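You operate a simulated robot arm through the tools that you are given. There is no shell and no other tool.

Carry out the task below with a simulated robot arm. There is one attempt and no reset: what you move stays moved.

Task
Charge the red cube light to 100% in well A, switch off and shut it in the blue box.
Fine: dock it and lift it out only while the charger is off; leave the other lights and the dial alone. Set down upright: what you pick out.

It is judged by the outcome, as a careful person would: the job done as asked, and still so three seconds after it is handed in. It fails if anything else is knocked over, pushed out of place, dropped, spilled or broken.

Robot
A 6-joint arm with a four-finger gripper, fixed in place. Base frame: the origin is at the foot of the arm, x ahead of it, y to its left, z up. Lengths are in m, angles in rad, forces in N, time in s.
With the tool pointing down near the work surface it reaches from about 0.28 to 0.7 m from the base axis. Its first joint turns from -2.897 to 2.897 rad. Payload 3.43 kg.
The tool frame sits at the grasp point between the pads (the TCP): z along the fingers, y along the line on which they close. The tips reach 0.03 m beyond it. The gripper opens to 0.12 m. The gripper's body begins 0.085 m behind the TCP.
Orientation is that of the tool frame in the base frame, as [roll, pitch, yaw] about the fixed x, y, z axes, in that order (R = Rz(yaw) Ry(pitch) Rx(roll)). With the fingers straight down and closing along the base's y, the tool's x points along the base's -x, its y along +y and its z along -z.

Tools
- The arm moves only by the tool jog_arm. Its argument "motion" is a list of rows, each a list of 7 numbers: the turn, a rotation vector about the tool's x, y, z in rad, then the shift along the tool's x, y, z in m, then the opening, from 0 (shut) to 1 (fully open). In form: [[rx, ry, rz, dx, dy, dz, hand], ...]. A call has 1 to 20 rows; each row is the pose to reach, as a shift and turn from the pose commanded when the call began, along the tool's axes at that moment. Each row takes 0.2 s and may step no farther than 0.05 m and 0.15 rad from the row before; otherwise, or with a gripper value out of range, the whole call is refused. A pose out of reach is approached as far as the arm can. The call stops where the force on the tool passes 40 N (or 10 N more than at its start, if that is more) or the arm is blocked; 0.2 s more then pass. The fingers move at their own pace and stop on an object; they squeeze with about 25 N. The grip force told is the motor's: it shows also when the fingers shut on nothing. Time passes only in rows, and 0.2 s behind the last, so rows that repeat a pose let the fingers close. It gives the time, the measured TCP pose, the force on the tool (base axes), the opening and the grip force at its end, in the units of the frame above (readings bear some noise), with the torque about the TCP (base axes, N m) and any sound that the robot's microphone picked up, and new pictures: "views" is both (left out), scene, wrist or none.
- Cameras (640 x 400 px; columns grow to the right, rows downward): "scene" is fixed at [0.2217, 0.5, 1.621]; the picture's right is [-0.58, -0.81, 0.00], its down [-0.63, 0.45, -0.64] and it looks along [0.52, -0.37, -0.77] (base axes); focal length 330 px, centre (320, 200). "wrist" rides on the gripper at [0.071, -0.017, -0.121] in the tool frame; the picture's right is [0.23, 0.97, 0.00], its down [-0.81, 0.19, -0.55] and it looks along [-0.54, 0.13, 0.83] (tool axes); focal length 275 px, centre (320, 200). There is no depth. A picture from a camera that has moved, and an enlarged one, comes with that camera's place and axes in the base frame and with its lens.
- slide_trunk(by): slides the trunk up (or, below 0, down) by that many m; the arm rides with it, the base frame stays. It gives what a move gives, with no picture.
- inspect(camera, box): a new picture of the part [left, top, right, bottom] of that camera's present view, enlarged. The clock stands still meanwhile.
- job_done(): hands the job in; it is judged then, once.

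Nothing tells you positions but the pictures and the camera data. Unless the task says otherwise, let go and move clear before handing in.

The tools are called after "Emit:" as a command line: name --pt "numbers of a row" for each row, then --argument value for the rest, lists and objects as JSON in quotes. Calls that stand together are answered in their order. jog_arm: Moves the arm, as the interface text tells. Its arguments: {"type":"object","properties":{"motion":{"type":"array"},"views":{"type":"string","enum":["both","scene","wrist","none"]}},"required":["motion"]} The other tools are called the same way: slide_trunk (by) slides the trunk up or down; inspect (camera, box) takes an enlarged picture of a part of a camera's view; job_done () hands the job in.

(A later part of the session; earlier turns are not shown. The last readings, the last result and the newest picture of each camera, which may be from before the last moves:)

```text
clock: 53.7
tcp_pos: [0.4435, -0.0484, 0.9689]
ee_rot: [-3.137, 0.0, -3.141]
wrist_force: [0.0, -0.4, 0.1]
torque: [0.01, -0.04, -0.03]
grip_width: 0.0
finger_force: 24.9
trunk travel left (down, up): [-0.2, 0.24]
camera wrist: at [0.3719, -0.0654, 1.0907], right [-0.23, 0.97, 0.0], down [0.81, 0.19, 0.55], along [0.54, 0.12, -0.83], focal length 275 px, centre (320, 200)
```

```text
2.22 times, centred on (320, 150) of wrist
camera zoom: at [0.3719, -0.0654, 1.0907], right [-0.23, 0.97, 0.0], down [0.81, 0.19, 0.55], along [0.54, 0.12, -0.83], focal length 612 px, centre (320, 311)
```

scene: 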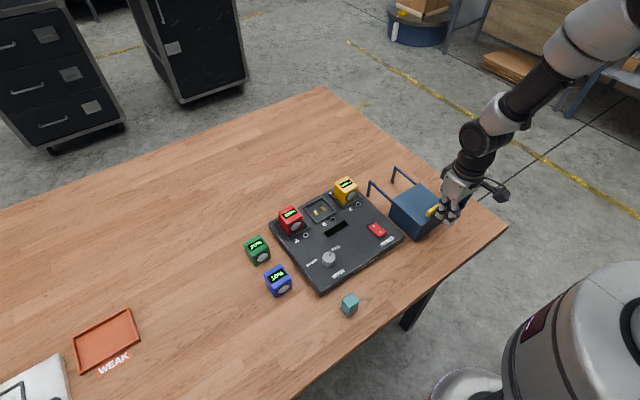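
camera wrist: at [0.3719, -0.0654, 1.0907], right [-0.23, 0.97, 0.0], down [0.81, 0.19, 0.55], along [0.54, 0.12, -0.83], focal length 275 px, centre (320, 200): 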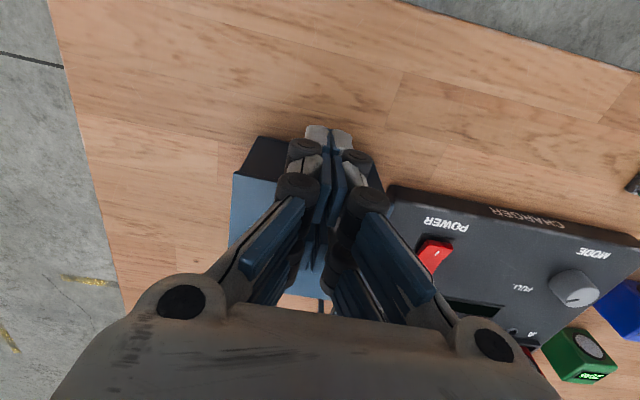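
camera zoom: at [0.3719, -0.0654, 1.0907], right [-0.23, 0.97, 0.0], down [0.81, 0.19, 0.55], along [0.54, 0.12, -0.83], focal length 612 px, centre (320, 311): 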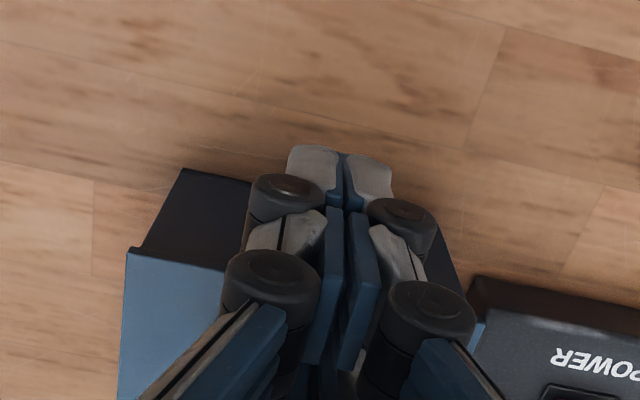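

The fingertips are just in front of the handle. I'll lower another 7 mm and push gently in +x to feel the lid move.

Emit:
jog_arm --pt "0 0 0 0 -0.002 0.003 0" --pt "0 0 0 0 -0.002 0.0065 0" --pt "0 0 0 -0.005 -0.002 0.0065 0" --pt "0 0 0 -0.01 -0.002 0.0065 0" --pt "0 0 0 -0.015 -0.002 0.0065 0" --pt "0 0 0 -0.02 -0.002 0.0065 0" --pt "0 0 0 -0.025 -0.002 0.0065 0" --views "both"

Emit:
inspect --camera "scene" --box '[385, 165, 465, 245]'

```text
clock: 55.3
tcp_pos: [0.4705, -0.0503, 0.9644]
ee_rot: [-3.137, -0.002, 3.141]
wrist_force: [0.2, 0.2, -0.3]
torque: [0.02, -0.02, 0.02]
grip_width: 0.0002
finger_force: 33.7
trunk travel left (down, up): [-0.2, 0.24]
camera wrist: at [0.3986, -0.0672, 1.0861], right [-0.23, 0.97, 0.0], down [0.81, 0.19, 0.55], along [0.54, 0.12, -0.83], focal length 275 px, centre (320, 200)
```

scene: 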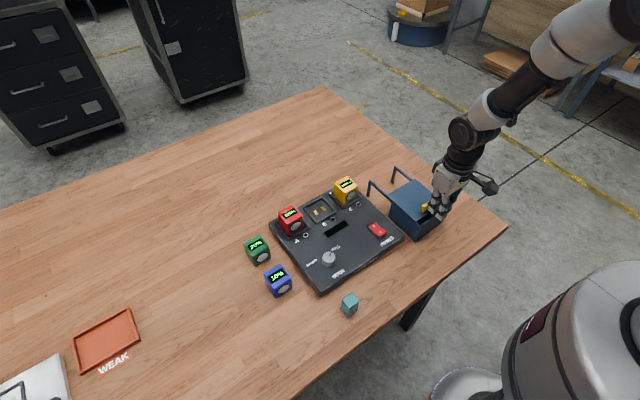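
wrist: 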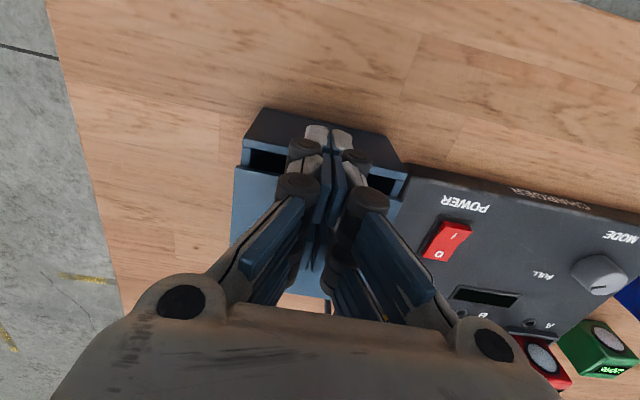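

```text
5.00 times, centred on (425, 205) of scene
camera zoom: at [0.2217, 0.5, 1.621], right [-0.58, -0.81, 0.0], down [-0.63, 0.45, -0.64], along [0.52, -0.37, -0.77], focal length 1649 px, centre (-205, 175)
```

zoom: 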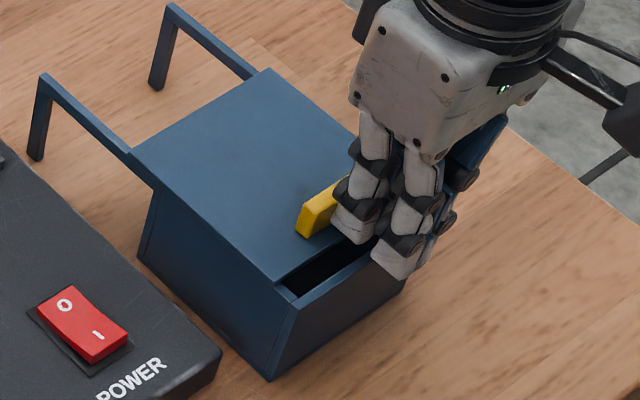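

The lid slides freely and the box is opening. I'll keep pushing, another 7.5 cm, gently toward the end of the rails.

Emit:
jog_arm --pt "0 0 0 -0.01 0 0 0" --pt "0 0 0 -0.02 0 0 0" --pt "0 0 0 -0.03 0 0 0" --pt "0 0 0 -0.04 0 0 0" --pt "0 0 0 -0.05 0 0 0" --pt "0 0 0 -0.058 0 0 0" --pt "0 0 0 -0.065 0 0 0" --pt "0 0 0 -0.07 0 0 0" --pt "0 0 0 -0.074 0 0 0" --views "both"

Emit:
inspect --camera "scene" --box '[365, 155, 465, 245]'

```text
clock: 57.3
tcp_pos: [0.5445, -0.0494, 0.9653]
ee_rot: [-3.138, -0.001, 3.141]
wrist_force: [-0.2, 0.2, 0.3]
torque: [-0.01, 0.0, 0.03]
grip_width: 0.0002
finger_force: 33.7
trunk travel left (down, up): [-0.2, 0.24]
camera wrist: at [0.4732, -0.067, 1.0861], right [-0.23, 0.97, 0.0], down [0.81, 0.19, 0.55], along [0.54, 0.12, -0.83], focal length 275 px, centre (320, 200)
```

scene: 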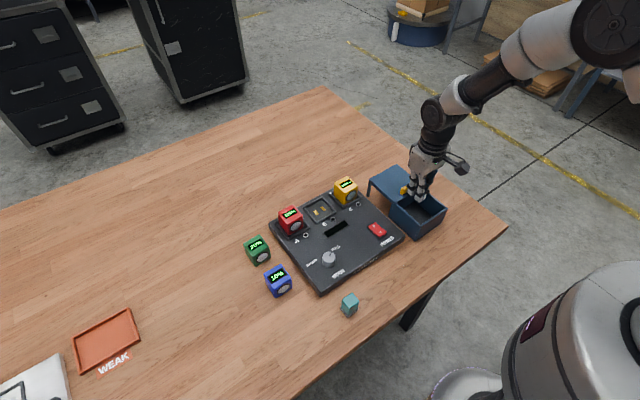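
wrist: 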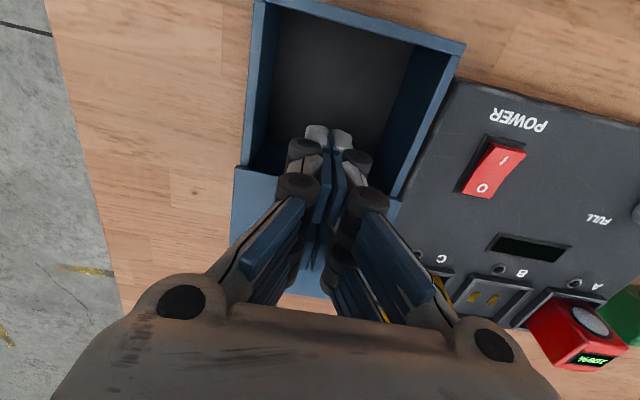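

```text
4.44 times, centred on (415, 200) of scene
camera zoom: at [0.2217, 0.5, 1.621], right [-0.58, -0.81, 0.0], down [-0.63, 0.45, -0.64], along [0.52, -0.37, -0.77], focal length 1466 px, centre (-102, 200)
```

zoom: 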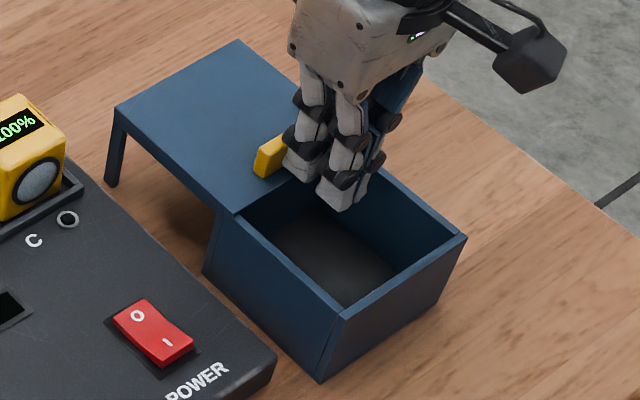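

The box is open about 9 cm and empty inside. Now I'll rise clear, go back over well A with the same 0.35 rad tilt and open fingers, and lift the red light (charger off).

Emit:
jog_arm --pt "0 0 0 0.003 0 -0.02 0" --pt "0 0 0 0.003 0 -0.055 0.1" --pt "0 0 0 0 0 -0.09 0.3" --pt "0 -0.0433 0 -0.0176 0.0389 -0.09 0.5" --pt "0 -0.0865 0 -0.0351 0.0779 -0.09 0.7" --pt "0 -0.1298 0 -0.0527 0.1168 -0.09 0.7" --pt "0 -0.173 0 -0.0703 0.1558 -0.09 0.7" --pt "0 -0.2163 0 -0.0878 0.1947 -0.09 0.7" --pt "0 -0.2595 0 -0.1054 0.2336 -0.09 0.7" --pt "0 -0.3028 0 -0.1229 0.2726 -0.09 0.7" --pt "0 -0.346 0 -0.1405 0.3115 -0.09 0.7" --pt "0 -0.346 0 -0.1405 0.3115 -0.09 0.7" --pt "0 -0.346 0 -0.1405 0.3115 -0.09 0.7" --views "both"

Emit:
inspect --camera "scene" --box '[345, 145, 465, 245]'

Emit:
inspect --camera "wrist" --box '[220, 0, 420, 160]'

```text
clock: 60.1
tcp_pos: [0.6846, 0.2621, 1.0535]
ee_rot: [-3.14, 0.344, -3.141]
wrist_force: [-0.7, 0.2, -0.4]
torque: [-0.01, 0.0, -0.01]
grip_width: 0.0841
finger_force: 0.0
trunk travel left (down, up): [-0.2, 0.24]
camera wrist: at [0.5757, 0.2454, 1.1429], right [-0.22, 0.97, -0.08], down [0.58, 0.19, 0.79], along [0.79, 0.12, -0.6], focal length 275 px, centre (320, 200)
```

scene: 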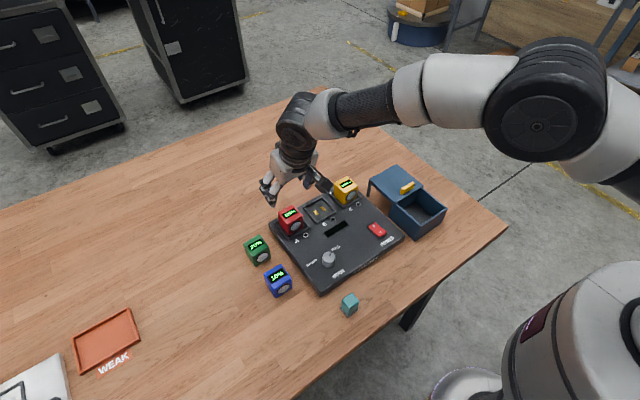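
wrist: 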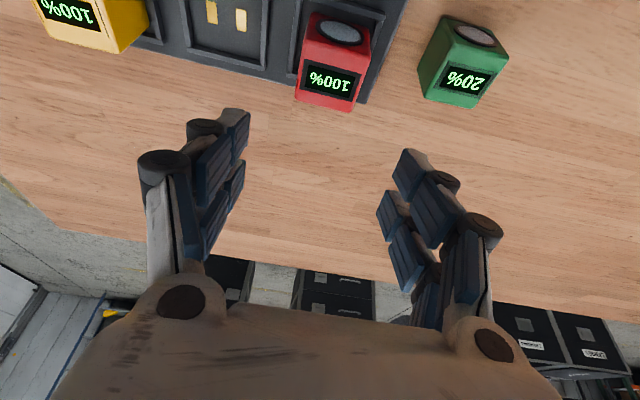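

```text
4.00 times, centred on (405, 195) of scene
camera zoom: at [0.2217, 0.5, 1.621], right [-0.58, -0.81, 0.0], down [-0.63, 0.45, -0.64], along [0.52, -0.37, -0.77], focal length 1319 px, centre (-20, 220)
```

zoom: 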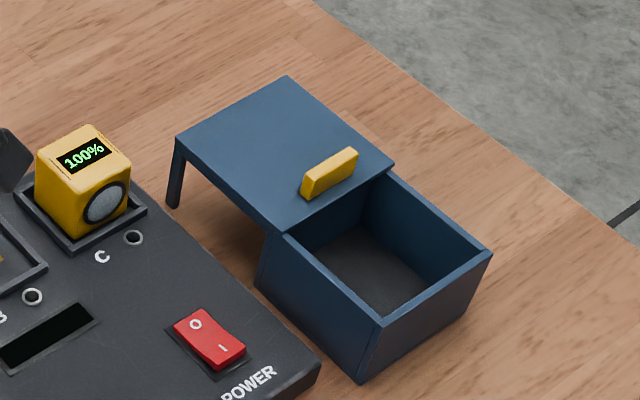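

```text
2.50 times, centred on (320, 80) of wrist
camera zoom: at [0.5757, 0.2454, 1.1429], right [-0.22, 0.97, -0.08], down [0.58, 0.19, 0.79], along [0.79, 0.12, -0.6], focal length 688 px, centre (320, 500)
```

zoom: 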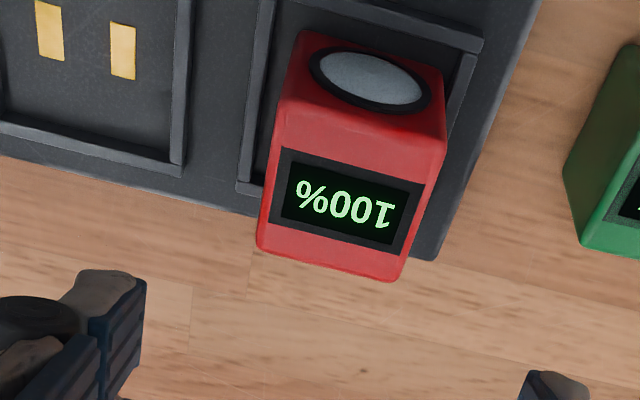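

The red light reads 100% in the dark (off) charger, centred between the open fingers. Descending to the same grip height as before.

Emit:
jog_arm --pt "0 0 0 0.0095 0 0.0272 0.7" --pt "0 0 0 0.019 0 0.0545 0.7" --pt "0 0 0 0.0285 0 0.0817 0.7" --pt "0 0 0 0.034 0 0.098 0.7" --pt "0 0 0 0.038 0 0.109 0.7" --pt "0 0 0 0.038 0 0.109 0.7" --views "both"

Emit:
inspect --camera "wrist" --box '[220, 60, 420, 240]'

```text
clock: 61.5
tcp_pos: [0.6868, 0.2595, 0.9388]
ee_rot: [-3.139, 0.346, 3.141]
wrist_force: [0.5, 0.2, 0.0]
torque: [0.03, 0.04, -0.02]
grip_width: 0.0838
finger_force: 0.0
trunk travel left (down, up): [-0.2, 0.24]
camera wrist: at [0.5788, 0.2424, 1.0284], right [-0.22, 0.97, -0.08], down [0.58, 0.19, 0.79], along [0.79, 0.13, -0.6], focal length 275 px, centre (320, 200)
```

scene: 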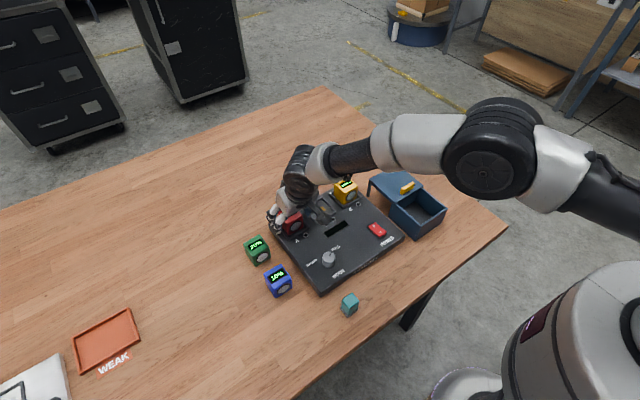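
wrist: 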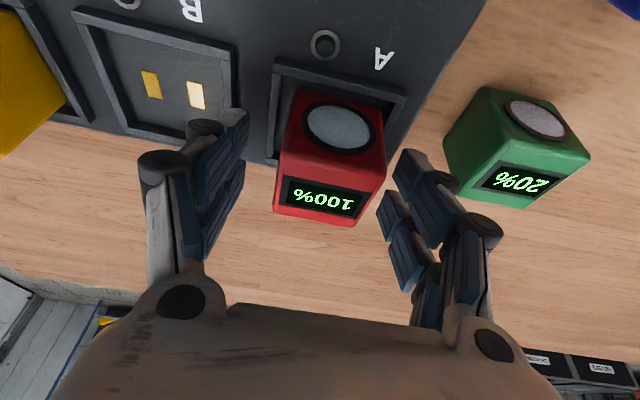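

```text
2.22 times, centred on (320, 150) of wrist
camera zoom: at [0.5788, 0.2424, 1.0284], right [-0.22, 0.97, -0.08], down [0.58, 0.19, 0.79], along [0.79, 0.13, -0.6], focal length 612 px, centre (320, 311)
```

zoom: 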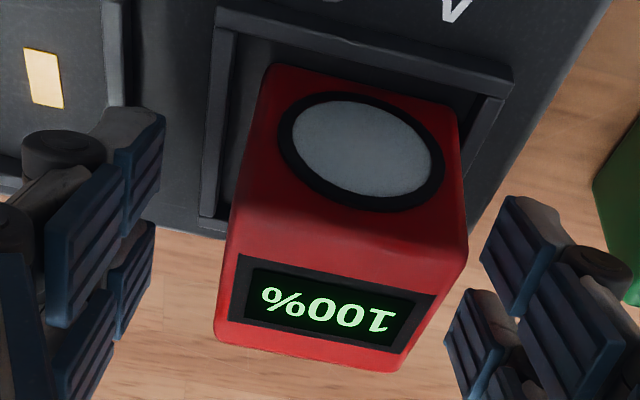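

The light is centred between the fingers within 3 mm; I'll shift that amount and close the grip.

Emit:
jog_arm --pt "0 0 0 0 0.0025 0 0.7" --pt "0 0 0 0 0.0025 0 0.6" --pt "0 0 0 0 0.0025 0 0.5" --pt "0 0 0 0 0.0025 0 0.4" --pt "0 0 0 0 0.0025 0 0.2" --pt "0 0 0 0 0.0025 0 0" --pt "0 0 0 0 0.0025 0 0" --views "none"

```text
clock: 63.1
tcp_pos: [0.686, 0.264, 0.9391]
ee_rot: [-3.139, 0.344, 3.141]
wrist_force: [0.5, -0.3, 0.1]
torque: [0.01, 0.05, -0.03]
grip_width: 0.05
finger_force: 24.8
trunk travel left (down, up): [-0.2, 0.24]
```

Gripped at 0.050 m. Lifting straight up out of the well.

Emit:
jog_arm --pt "0 0 0 -0.0034 0 -0.0094 0" --pt "0 0 0 -0.0084 0 -0.0235 0" --pt "0 0 0 -0.0168 0 -0.047 0" --pt "0 0 0 -0.0252 0 -0.0706 0" --pt "0 0 0 -0.0337 0 -0.0941 0" --pt "0 0 0 -0.0337 0 -0.0941 0" --views "both"

Emit:
inspect --camera "scene" --box '[250, 160, 370, 250]'

```text
clock: 64.5
tcp_pos: [0.6859, 0.2644, 1.037]
ee_rot: [-3.14, 0.344, -3.141]
wrist_force: [-0.6, -0.3, -2.3]
torque: [-0.01, 0.04, 0.01]
grip_width: 0.0497
finger_force: 24.9
trunk travel left (down, up): [-0.2, 0.24]
camera wrist: at [0.5777, 0.2459, 1.1273], right [-0.22, 0.97, -0.08], down [0.58, 0.19, 0.79], along [0.79, 0.12, -0.6], focal length 275 px, centre (320, 200)
```

scene: 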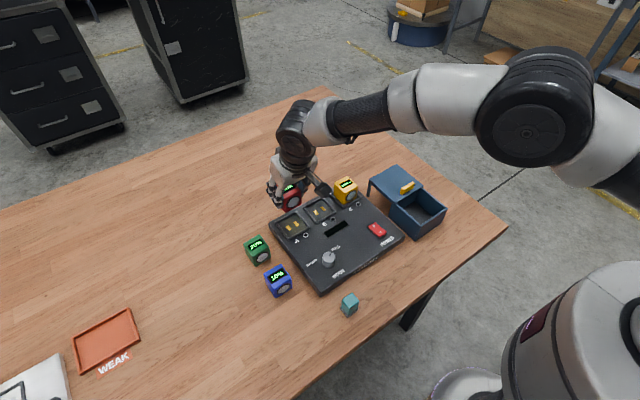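
wrist: 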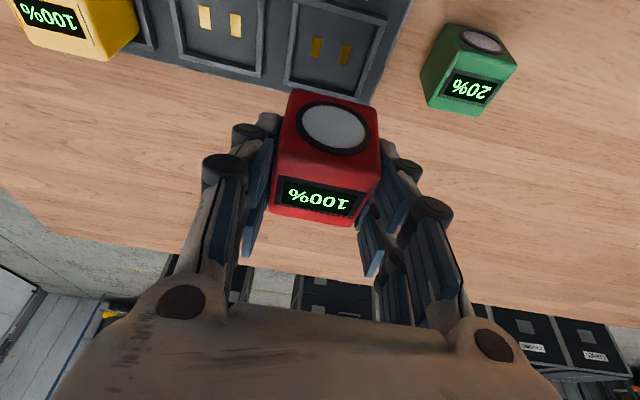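

```text
4.44 times, centred on (310, 205) of scene
camera zoom: at [0.2217, 0.5, 1.621], right [-0.58, -0.81, 0.0], down [-0.63, 0.45, -0.64], along [0.52, -0.37, -0.77], focal length 1466 px, centre (364, 178)
```

zoom: 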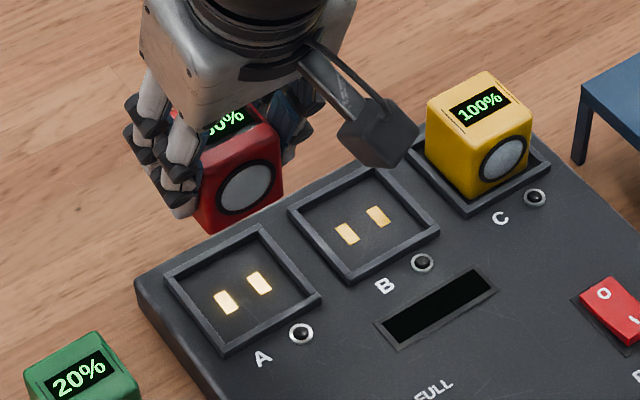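

The red light is out and held upright, at 100%. The tilted grip is too deep for the box's inside walls, so I'll set it down upright on the bare table in front of the charger, then take it again from straight above, holding only its upper part.

Emit:
jog_arm --pt "0 0 0 0.0324 -0.023 -0.0116 0" --pt "0 0 0 0.0647 -0.046 -0.0232 0" --pt "0 0 0 0.0971 -0.069 -0.0348 0" --pt "0 0 0 0.1294 -0.092 -0.0464 0" --pt "0 0 0 0.1618 -0.115 -0.058 0" --pt "0 0 0 0.1942 -0.138 -0.0696 0" --pt "0 0 0 0.2265 -0.161 -0.0812 0" --pt "0 0 0 0.2589 -0.184 -0.0928 0" --pt "0 0 0 0.2589 -0.184 -0.0928 0" --pt "0 0 0 0.2589 -0.184 -0.0928 0" --views "both"

```text
clock: 66.7
tcp_pos: [0.4131, 0.0803, 1.0389]
ee_rot: [-3.139, 0.345, 3.141]
wrist_force: [-0.8, 0.5, -2.8]
torque: [0.01, 0.01, -0.04]
grip_width: 0.0496
finger_force: 25.0
trunk travel left (down, up): [-0.2, 0.24]
camera wrist: at [0.3053, 0.0636, 1.1274], right [-0.22, 0.97, -0.08], down [0.58, 0.19, 0.79], along [0.79, 0.12, -0.6], focal length 275 px, centre (320, 200)
```

scene: 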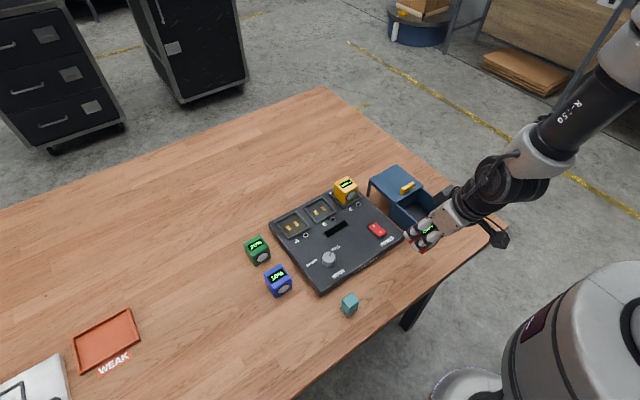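
wrist: 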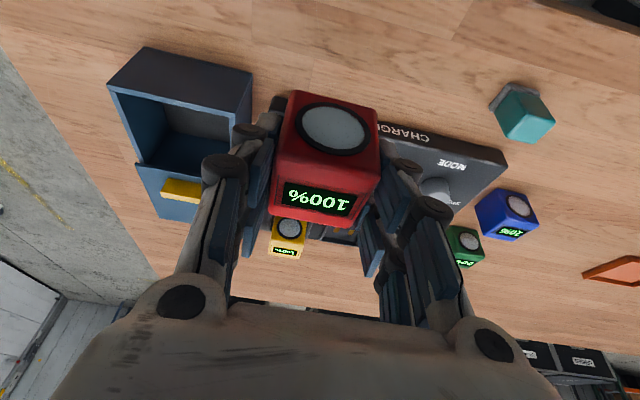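

I'm over bare table at (0.413, 0.080). Descending to just above the surface.

Emit:
jog_arm --pt "0 0 0 0.0118 0 0.0329 0" --pt "0 0 0 0.0236 0 0.0659 0" --pt "0 0 0 0.0337 0 0.0941 0" --pt "0 0 0 0.0391 0 0.1092 0" --pt "0 0 0 0.0412 0 0.1149 0" --pt "0 0 0 0.0412 0 0.1149 0" --views "none"

```text
clock: 68.1
tcp_pos: [0.4323, 0.0918, 0.9587]
ee_rot: [-3.125, 0.34, -3.137]
wrist_force: [0.5, 0.3, -3.0]
torque: [-0.01, -0.04, -0.02]
grip_width: 0.0499
finger_force: 25.1
out of reach, approached as far as the arm can: row 2, 3, 4, 5, 6
trunk travel left (down, up): [-0.2, 0.24]
```

That spot is too close in for the tilted hand: the arm hit its inner limit in mid-air, still holding the light. I'll back up and out, and use the light's original place instead, which I know is reachable.

Emit:
jog_arm --pt "0 0 0 -0.014 0 -0.0164 0" --pt "0 0 0 -0.0275 0 -0.0327 0" --pt "0 0 0 -0.041 0 -0.049 0" --pt "0 0 0 -0.055 0 -0.0654 0" --pt "0 0 0 -0.055 0 -0.0654 0" --views "scene"

```text
clock: 69.3
tcp_pos: [0.4612, 0.0892, 1.0374]
ee_rot: [-3.14, 0.345, 3.141]
wrist_force: [0.7, -0.5, -3.2]
torque: [0.02, -0.02, 0.01]
grip_width: 0.0497
finger_force: 24.4
trunk travel left (down, up): [-0.2, 0.24]
```

scene: 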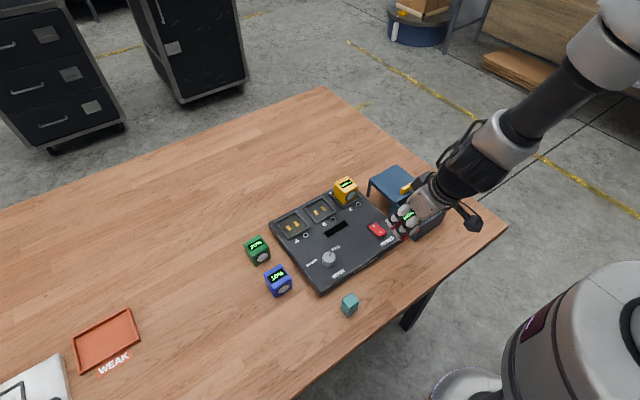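

The hand is level with its commanded tilt again and holding the light. Moving over the light's original place at (0.484, 0.383).

Emit:
jog_arm --pt "0 0 0 -0.0026 0.042 0.0009 0" --pt "0 0 0 -0.0051 0.084 0.0018 0" --pt "0 0 0 -0.0077 0.126 0.0027 0" --pt "0 0 0 -0.0102 0.168 0.0037 0" --pt "0 0 0 -0.0128 0.21 0.0046 0" --pt "0 0 0 -0.0153 0.252 0.0055 0" --pt "0 0 0 -0.0179 0.294 0.0064 0" --pt "0 0 0 -0.0179 0.294 0.0064 0" --views "both"

```text
clock: 71.1
tcp_pos: [0.4791, 0.3838, 1.0369]
ee_rot: [-3.139, 0.345, -3.142]
wrist_force: [-0.2, -0.5, -1.7]
torque: [0.01, 0.0, 0.01]
grip_width: 0.0496
finger_force: 24.6
trunk travel left (down, up): [-0.2, 0.24]
camera wrist: at [0.3714, 0.3666, 1.1267], right [-0.22, 0.97, -0.08], down [0.58, 0.19, 0.79], along [0.79, 0.12, -0.6], focal length 275 px, centre (320, 200)
```

scene: 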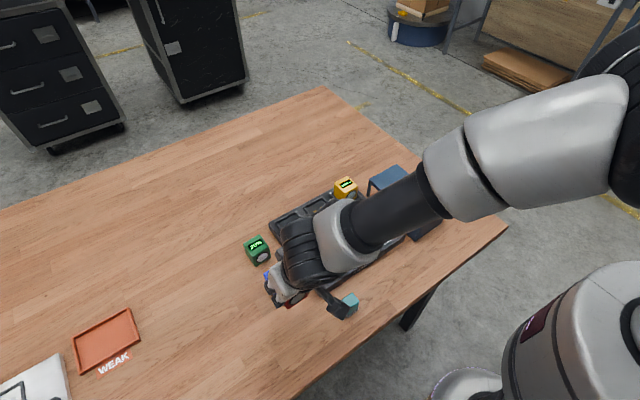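
wrist: 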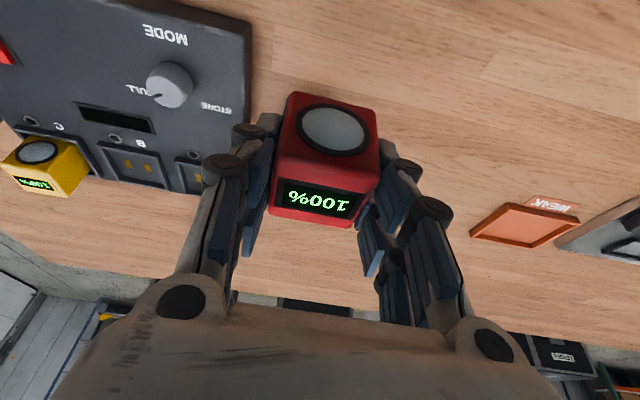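

Clear below. Descending to about 3 mm above the table.

Emit:
jog_arm --pt "0 0 0 0.0101 0 0.0282 0" --pt "0 0 0 0.0202 0 0.0565 0" --pt "0 0 0 0.0304 0 0.0847 0" --pt "0 0 0 0.0371 0 0.1035 0" --pt "0 0 0 0.0412 0 0.1148 0" --pt "0 0 0 0.0412 0 0.1148 0" --views "none"

```text
clock: 72.5
tcp_pos: [0.4811, 0.3828, 0.9172]
ee_rot: [-3.139, 0.345, -3.141]
wrist_force: [0.4, -0.7, -2.4]
torque: [0.03, 0.04, -0.01]
grip_width: 0.0496
finger_force: 25.3
trunk travel left (down, up): [-0.2, 0.24]
```

Still carrying the full weight at z = 0.917. I'll ease down in small steps until it touches.

Emit:
jog_arm --pt "0 0 0 0.0007 0 0.0019 0" --pt "0 0 0 0.0013 0 0.0038 0" --pt "0 0 0 0.002 0 0.0056 0" --views "none"

```text
clock: 73.3
tcp_pos: [0.4806, 0.38, 0.9105]
ee_rot: [-3.137, 0.345, -3.141]
wrist_force: [0.2, 0.7, -2.9]
torque: [0.0, 0.01, 0.02]
grip_width: 0.0495
finger_force: 25.1
trunk travel left (down, up): [-0.2, 0.24]
```

Emit:
jog_arm --pt "0 0 0 0.0003 0 0.0009 0" --pt "0 0 0 0.0007 0 0.0019 0" --pt "0 0 0 0.0007 0 0.0019 0" --views "wrist"

```text
clock: 74.1
tcp_pos: [0.4816, 0.3817, 0.9092]
ee_rot: [-3.141, 0.342, 3.141]
wrist_force: [-0.4, -0.3, 3.3]
torque: [0.07, 0.17, 0.06]
grip_width: 0.0495
finger_force: 25.3
trunk travel left (down, up): [-0.2, 0.24]
camera wrist: at [0.373, 0.364, 0.9985], right [-0.22, 0.97, -0.08], down [0.58, 0.19, 0.79], along [0.79, 0.13, -0.6], focal length 275 px, centre (320, 200)
```

wrist: 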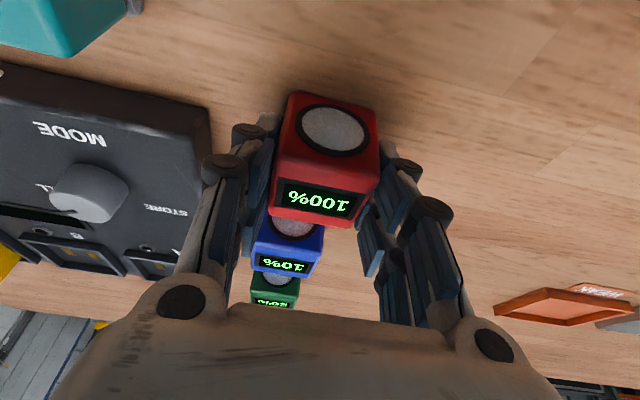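

It has just touched the table. Opening the fingers and rising clear.

Emit:
jog_arm --pt "0 0 0 0 0 0 0.45" --pt "0 0 0 0 0 0 0.55" --pt "0 0 0 0 0 0 0.65" --pt "0 0 0 0 0 0 0.7" --pt "0 0 0 0 0 0 0.7" --pt "0 0 0 -0.0068 0 -0.0188 0.7" --pt "0 0 0 -0.0169 0 -0.0471 0.7" --pt "0 0 0 -0.0304 0 -0.0847 0.7" --pt "0 0.05 0 -0.0371 0 -0.1035 0.7" --pt "0 0.12 0 -0.0371 0 -0.1035 0.7" --pt "0 0.19 0 -0.0371 0 -0.1035 0.7" --pt "0 0.27 0 -0.0371 0 -0.1035 0.7" --pt "0 0.3435 0 -0.0371 0 -0.1035 0.7" --pt "0 0.3435 0 -0.0371 0 -0.1035 0.7" --views "both"

Emit:
inspect --camera "wrist" --box '[240, 50, 400, 150]'

```text
clock: 77.1
tcp_pos: [0.4812, 0.3829, 1.0176]
ee_rot: [-3.138, 0.003, -3.141]
wrist_force: [-1.2, -0.1, 1.0]
torque: [-0.03, 0.02, 0.02]
grip_width: 0.0843
finger_force: 0.1
trunk travel left (down, up): [-0.2, 0.24]
camera wrist: at [0.4092, 0.3652, 1.1388], right [-0.23, 0.97, 0.0], down [0.81, 0.19, 0.55], along [0.54, 0.12, -0.83], focal length 275 px, centre (320, 200)
```

scene: 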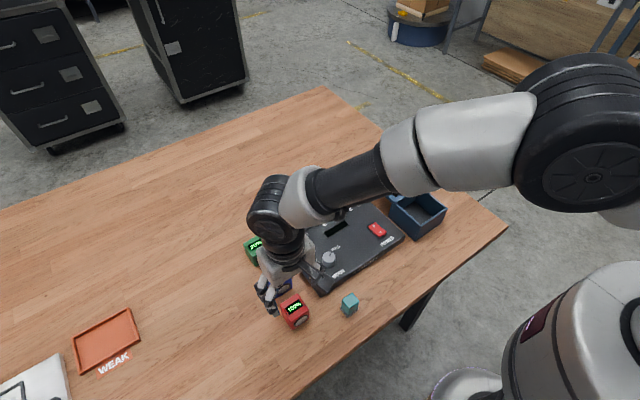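
wrist: 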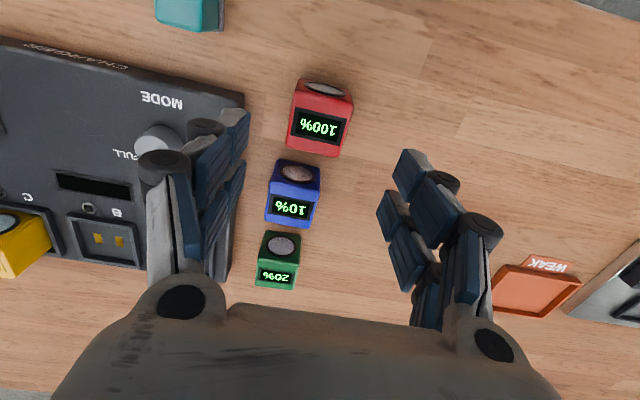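

```text
4.00 times, centred on (320, 100) of wrist
camera zoom: at [0.4092, 0.3652, 1.1388], right [-0.23, 0.97, 0.0], down [0.81, 0.19, 0.55], along [0.54, 0.12, -0.83], focal length 1101 px, centre (320, 600)
```

zoom: 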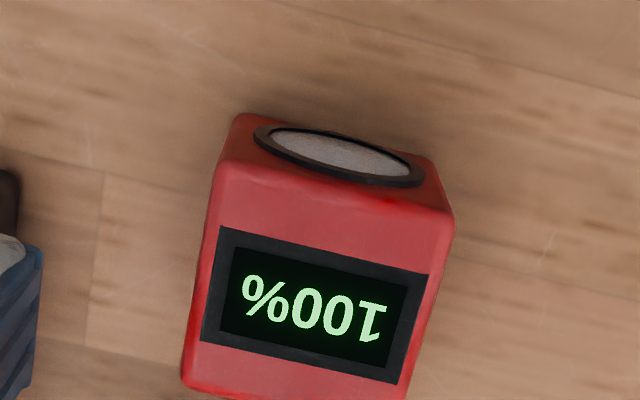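

The red light stands upright at 100%, and the tool is straight down above it. I'll descend so that only its top 17 mm is between the pads, then grip.

Emit:
jog_arm --pt "0 0 0 -0.001 -0.001 0.03 0.7" --pt "0 0 0 -0.002 -0.001 0.06 0.7" --pt "0 0 0 -0.0028 -0.001 0.08 0.7" --pt "0 0 0 -0.0028 -0.001 0.0956 0.7" --pt "0 0 0 -0.0028 -0.001 0.0956 0.7" --views "both"

Emit:
inspect --camera "wrist" --box '[220, 60, 420, 240]'

Emit:
inspect --camera "scene" --box '[250, 270, 330, 335]'

```text
clock: 78.3
tcp_pos: [0.4843, 0.3802, 0.9225]
ee_rot: [-3.14, 0.0, 3.141]
wrist_force: [0.1, -0.2, 0.0]
torque: [-0.01, 0.01, 0.01]
grip_width: 0.0841
finger_force: 0.0
trunk travel left (down, up): [-0.2, 0.24]
camera wrist: at [0.4129, 0.3627, 1.0427], right [-0.23, 0.97, 0.0], down [0.81, 0.19, 0.55], along [0.54, 0.12, -0.83], focal length 275 px, centre (320, 200)
```

scene: 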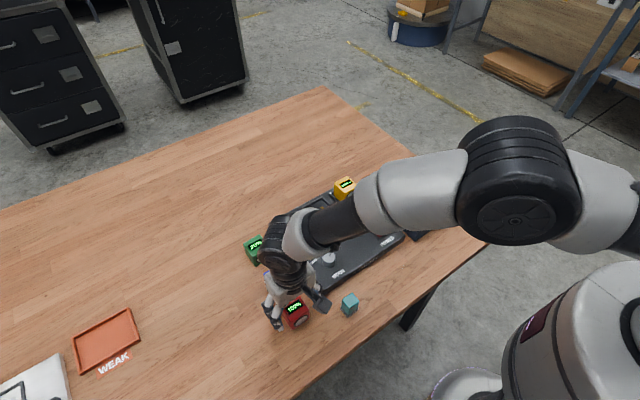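
wrist: 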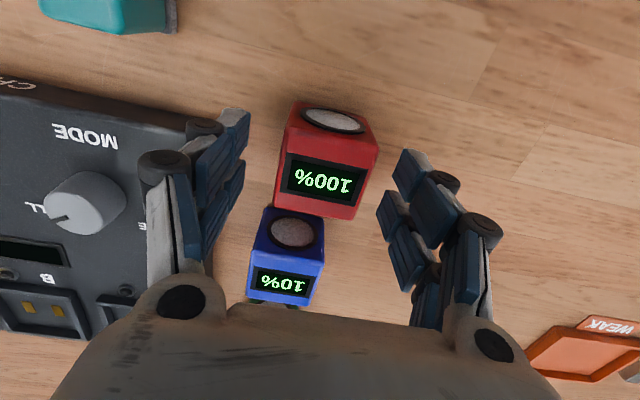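

```text
2.22 times, centred on (320, 150) of wrist
camera zoom: at [0.4129, 0.3627, 1.0427], right [-0.23, 0.97, 0.0], down [0.81, 0.19, 0.55], along [0.54, 0.12, -0.83], focal length 612 px, centre (320, 311)
```

zoom: 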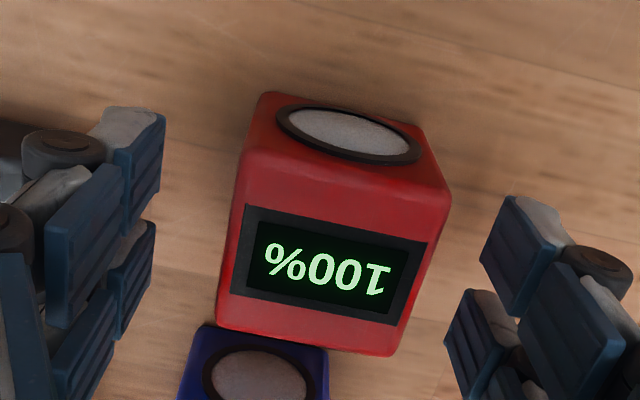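

```text
6.15 times, centred on (290, 302) of scene
camera zoom: at [0.2217, 0.5, 1.621], right [-0.58, -0.81, 0.0], down [-0.63, 0.45, -0.64], along [0.52, -0.37, -0.77], focal length 2030 px, centre (505, -431)
```

zoom: 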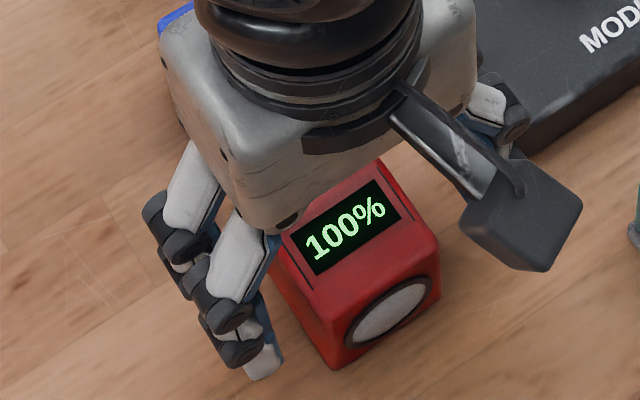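

The fingers straddle only the upper part of the light. Closing the grip.

Emit:
jog_arm --pt "0 0 0 0 0.001 0 0.6" --pt "0 0 0 0 0.001 0 0.5" --pt "0 0 0 0 0.001 0 0.4" --pt "0 0 0 0 0.001 0 0.2" --pt "0 0 0 0 0.001 0 0" --pt "0 0 0 0 0.001 0 0" --pt "0 0 0 0 0.001 -0.005 0" --pt "0 0 0 0 0.001 -0.02 0" --pt "0 0 0 0 0.001 -0.05 0" --pt "0 0 0 0 0.001 -0.08 0" --pt "0 0 0 0 0.001 -0.12 0" --pt "0 0 0 0 0.001 -0.12 0" --views "both"

Emit:
inspect --camera "wrist" --box '[220, 60, 420, 240]'

Emit:
inspect --camera "scene" --box '[250, 240, 330, 305]'

```text
clock: 80.9
tcp_pos: [0.4852, 0.3821, 1.0392]
ee_rot: [-3.139, 0.002, -3.141]
wrist_force: [0.5, -0.2, -1.6]
torque: [-0.01, 0.04, 0.0]
grip_width: 0.0497
finger_force: 24.9
trunk travel left (down, up): [-0.2, 0.24]
camera wrist: at [0.4137, 0.3648, 1.1606], right [-0.23, 0.97, 0.0], down [0.81, 0.19, 0.55], along [0.54, 0.12, -0.83], focal length 275 px, centre (320, 200)
```

scene: 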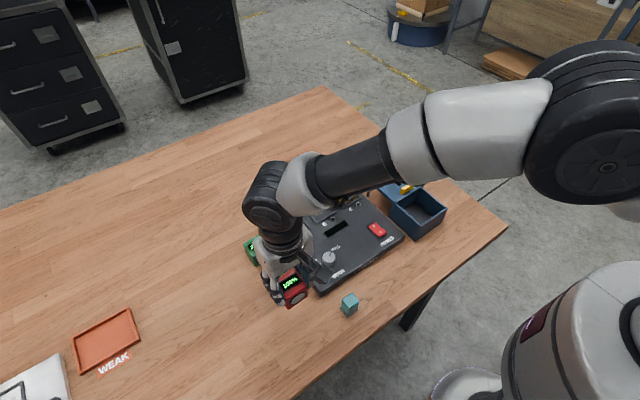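
wrist: 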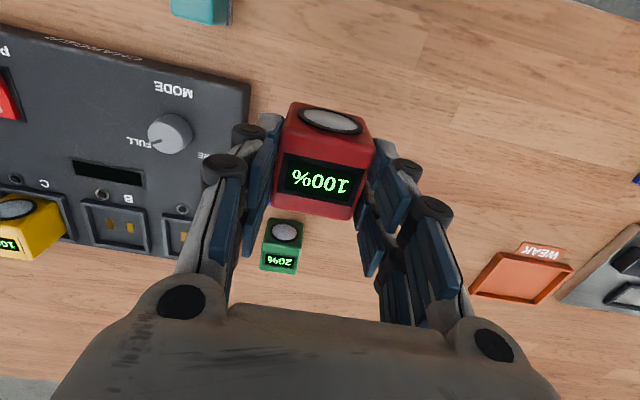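

```text
2.22 times, centred on (320, 150) of wrist
camera zoom: at [0.4137, 0.3648, 1.1606], right [-0.23, 0.97, 0.0], down [0.81, 0.19, 0.55], along [0.54, 0.12, -0.83], focal length 612 px, centre (320, 311)
```

zoom: 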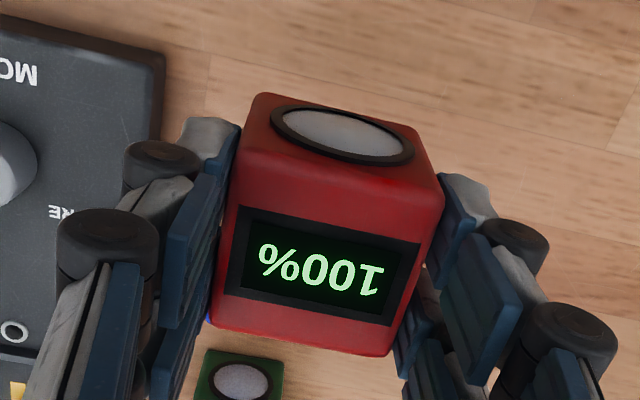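

```text
6.15 times, centred on (290, 272) of scene
camera zoom: at [0.2217, 0.5, 1.621], right [-0.58, -0.81, 0.0], down [-0.63, 0.45, -0.64], along [0.52, -0.37, -0.77], focal length 2030 px, centre (505, -246)
```

zoom: 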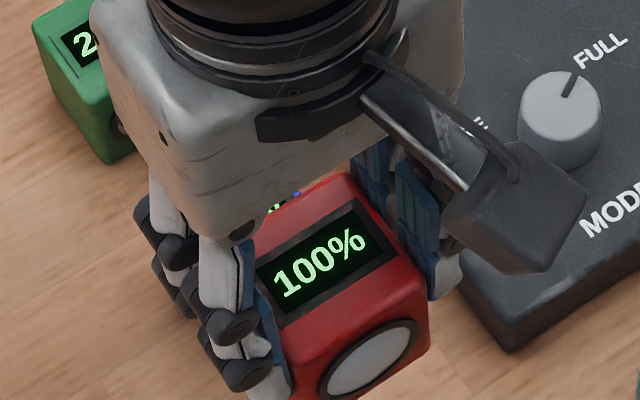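

The red light is held upright from straight above. Carrying it over the open box now, high over the charger.

Emit:
jog_arm --pt "0 0 0 -0.003 -0.039 -0.005 0" --pt "0 0 0 -0.006 -0.078 -0.01 0" --pt "0 0 0 -0.009 -0.117 -0.01 0" --pt "0 0 0 -0.012 -0.156 -0.01 0" --pt "0 0 0 -0.015 -0.195 -0.01 0" --pt "0 0 0 -0.018 -0.234 -0.01 0" --pt "0 0 0 -0.021 -0.273 -0.01 0" --pt "0 0 0 -0.024 -0.312 -0.01 0" --pt "0 0 0 -0.027 -0.351 -0.01 0" --pt "0 0 0 -0.03 -0.39 -0.01 0" --pt "0 0 0 -0.034 -0.43 -0.01 0" --pt "0 0 0 -0.034 -0.43 -0.01 0" --pt "0 0 0 -0.034 -0.43 -0.01 0" --views "both"

Emit:
inspect --camera "wrist" --box '[210, 20, 430, 230]'

Emit:
inspect --camera "scene" --box '[365, 155, 465, 245]'

```text
clock: 83.7
tcp_pos: [0.5167, -0.0448, 1.0541]
ee_rot: [-3.137, 0.003, -3.141]
wrist_force: [-1.0, -0.2, -2.2]
torque: [0.02, 0.01, 0.01]
grip_width: 0.0496
finger_force: 24.8
trunk travel left (down, up): [-0.2, 0.24]
camera wrist: at [0.4449, -0.062, 1.1752], right [-0.23, 0.97, 0.0], down [0.81, 0.19, 0.55], along [0.54, 0.12, -0.83], focal length 275 px, centre (320, 200)
```

scene: 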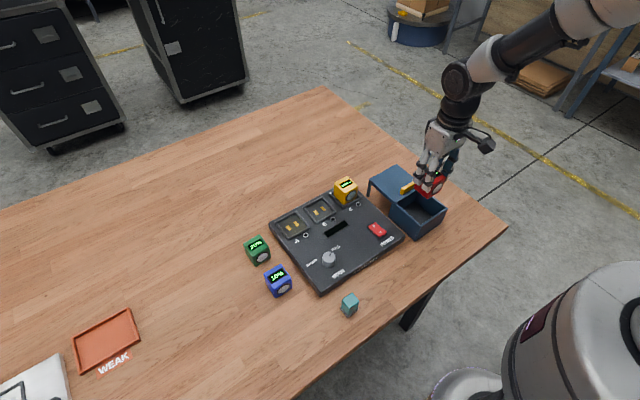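
wrist: 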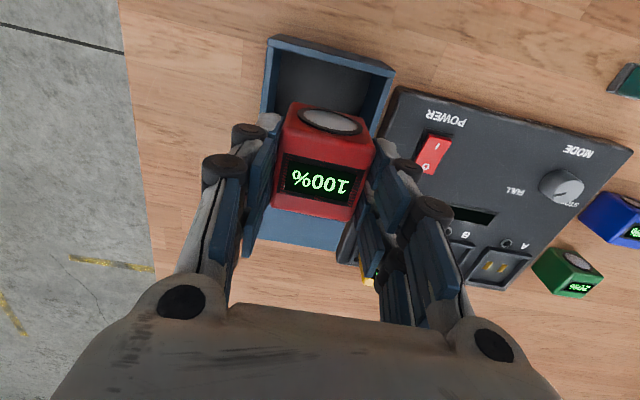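

```text
1.90 times, centred on (320, 125) of wrist
camera zoom: at [0.4449, -0.062, 1.1752], right [-0.23, 0.97, 0.0], down [0.81, 0.19, 0.55], along [0.54, 0.12, -0.83], focal length 524 px, centre (320, 343)
```

zoom: 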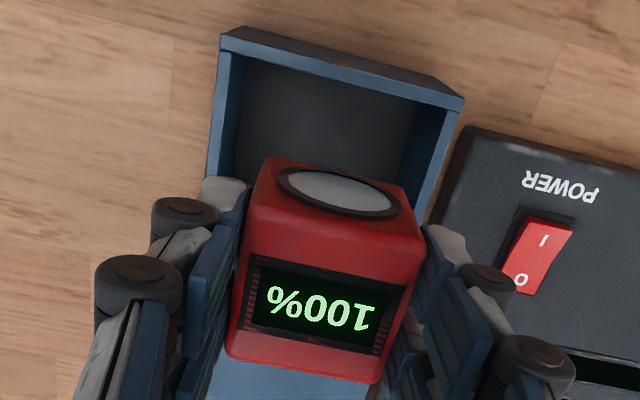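

```text
4.44 times, centred on (415, 200) of scene
camera zoom: at [0.2217, 0.5, 1.621], right [-0.58, -0.81, 0.0], down [-0.63, 0.45, -0.64], along [0.52, -0.37, -0.77], focal length 1466 px, centre (-102, 200)
```

zoom: 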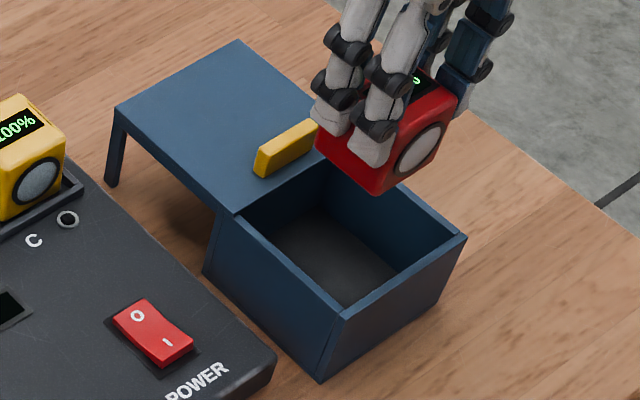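

The light is over the opening. I'll lower to just above the rim with a small centring correction and check the gaps.

Emit:
jog_arm --pt "0 0 0 -0.001 -0.001 0.025 0" --pt "0 0 0 -0.002 -0.002 0.05 0" --pt "0 0 0 -0.002 -0.002 0.064 0" --pt "0 0 0 -0.002 -0.002 0.064 0" --views "both"

Emit:
inspect --camera "wrist" --box '[210, 20, 430, 230]'

Emit:
inspect --camera "scene" --box '[375, 160, 465, 245]'

```text
clock: 84.7
tcp_pos: [0.5202, -0.0489, 0.9893]
ee_rot: [-3.139, 0.001, -3.14]
wrist_force: [-0.4, -0.1, -1.9]
torque: [-0.02, 0.02, 0.01]
grip_width: 0.0495
finger_force: 25.1
trunk travel left (down, up): [-0.2, 0.24]
camera wrist: at [0.4481, -0.0663, 1.1105], right [-0.23, 0.97, 0.0], down [0.81, 0.19, 0.55], along [0.54, 0.12, -0.83], focal length 275 px, centre (320, 200)
```

scene: 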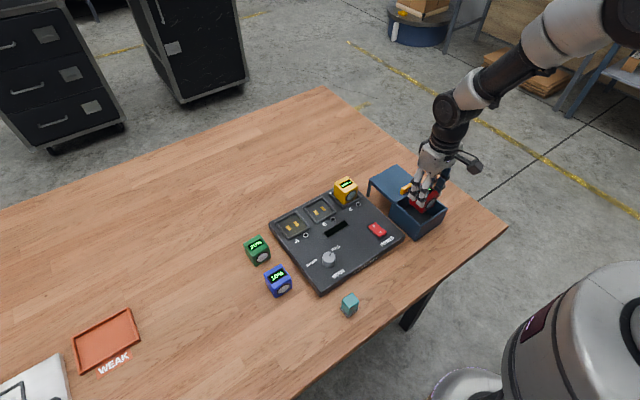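
wrist: 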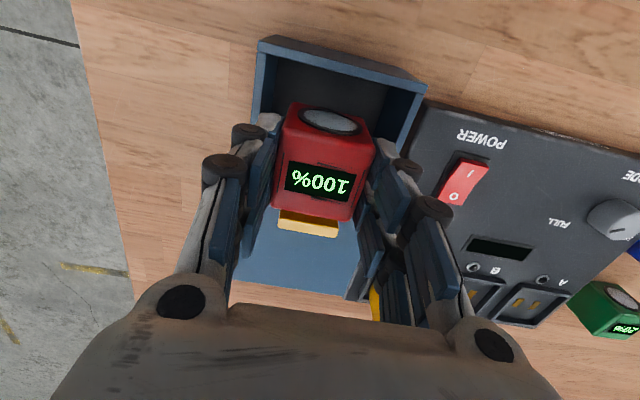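

```text
1.90 times, centred on (320, 125) of wrist
camera zoom: at [0.4481, -0.0663, 1.1105], right [-0.23, 0.97, 0.0], down [0.81, 0.19, 0.55], along [0.54, 0.12, -0.83], focal length 524 px, centre (320, 343)
```

zoom: 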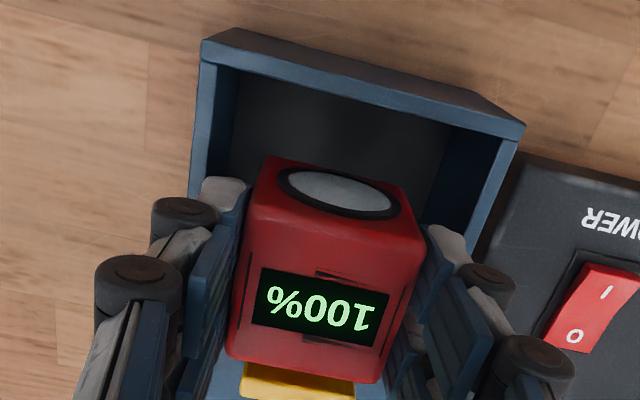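

```text
4.71 times, centred on (420, 202) of scene
camera zoom: at [0.2217, 0.5, 1.621], right [-0.58, -0.81, 0.0], down [-0.63, 0.45, -0.64], along [0.52, -0.37, -0.77], focal length 1552 px, centre (-151, 188)
```

zoom: 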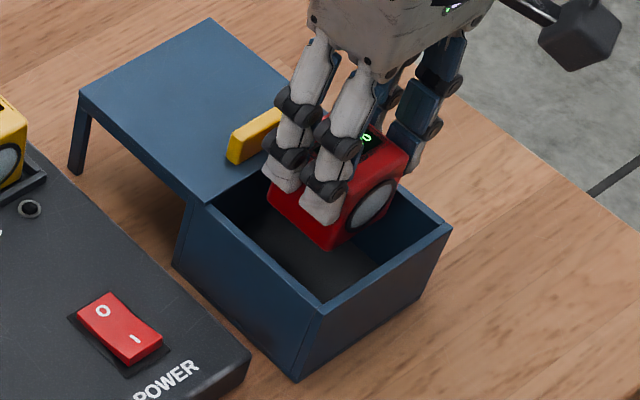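

The light hangs just above the rim with room all round; the box's middle is about 3 mm toward +y. I'll correct that and lower it in.

Emit:
jog_arm --pt "0 0 0 0 0.003 0.005 0" --pt "0 0 0 0 0.003 0.02 0" --pt "0 0 0 0 0.003 0.035 0" --pt "0 0 0 0 0.003 0.048 0" --pt "0 0 0 0 0.003 0.054 0" --pt "0 0 0 0 0.003 0.054 0" --views "both"

Emit:
inspect --camera "wrist" --box '[210, 20, 430, 230]'

Emit:
inspect --camera "scene" --box '[385, 170, 455, 245]'

```text
clock: 86.1
tcp_pos: [0.5213, -0.0469, 0.9364]
ee_rot: [-3.137, 0.002, 3.141]
wrist_force: [-0.2, -0.5, -2.8]
torque: [-0.01, -0.04, 0.02]
grip_width: 0.0499
finger_force: 24.8
trunk travel left (down, up): [-0.2, 0.24]
camera wrist: at [0.4495, -0.0635, 1.0574], right [-0.23, 0.97, 0.0], down [0.81, 0.19, 0.55], along [0.54, 0.12, -0.83], focal length 275 px, centre (320, 200)
```

scene: 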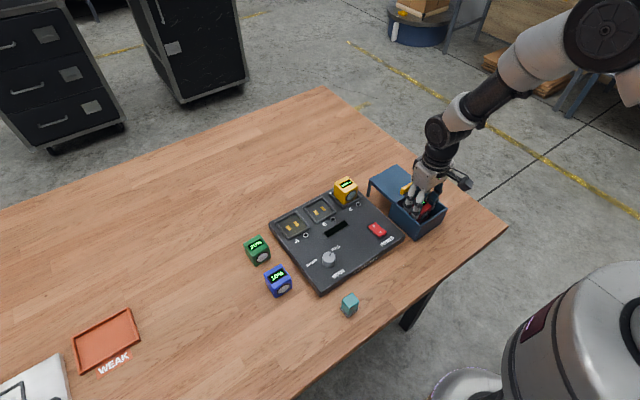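
wrist: 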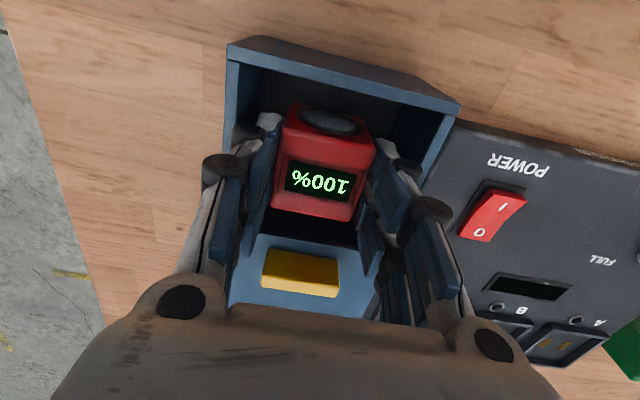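

```text
1.90 times, centred on (320, 125) of wrist
camera zoom: at [0.4495, -0.0635, 1.0574], right [-0.23, 0.97, 0.0], down [0.81, 0.19, 0.55], along [0.54, 0.12, -0.83], focal length 524 px, centre (320, 343)
```

zoom: 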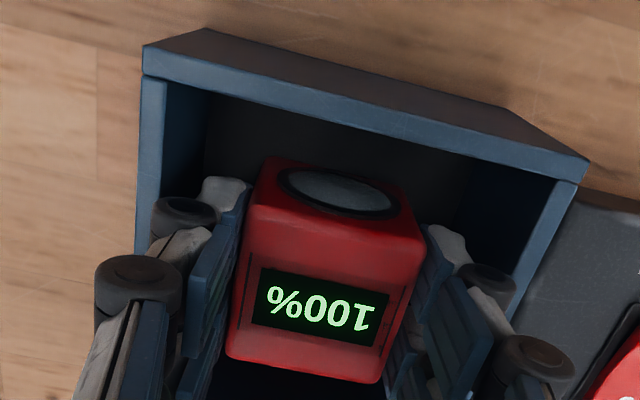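

```text
5.33 times, centred on (420, 208) of scene
camera zoom: at [0.2217, 0.5, 1.621], right [-0.58, -0.81, 0.0], down [-0.63, 0.45, -0.64], along [0.52, -0.37, -0.77], focal length 1759 px, centre (-213, 160)
```

zoom: 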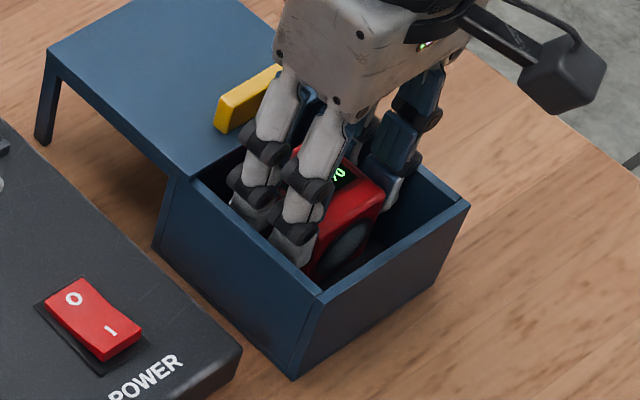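

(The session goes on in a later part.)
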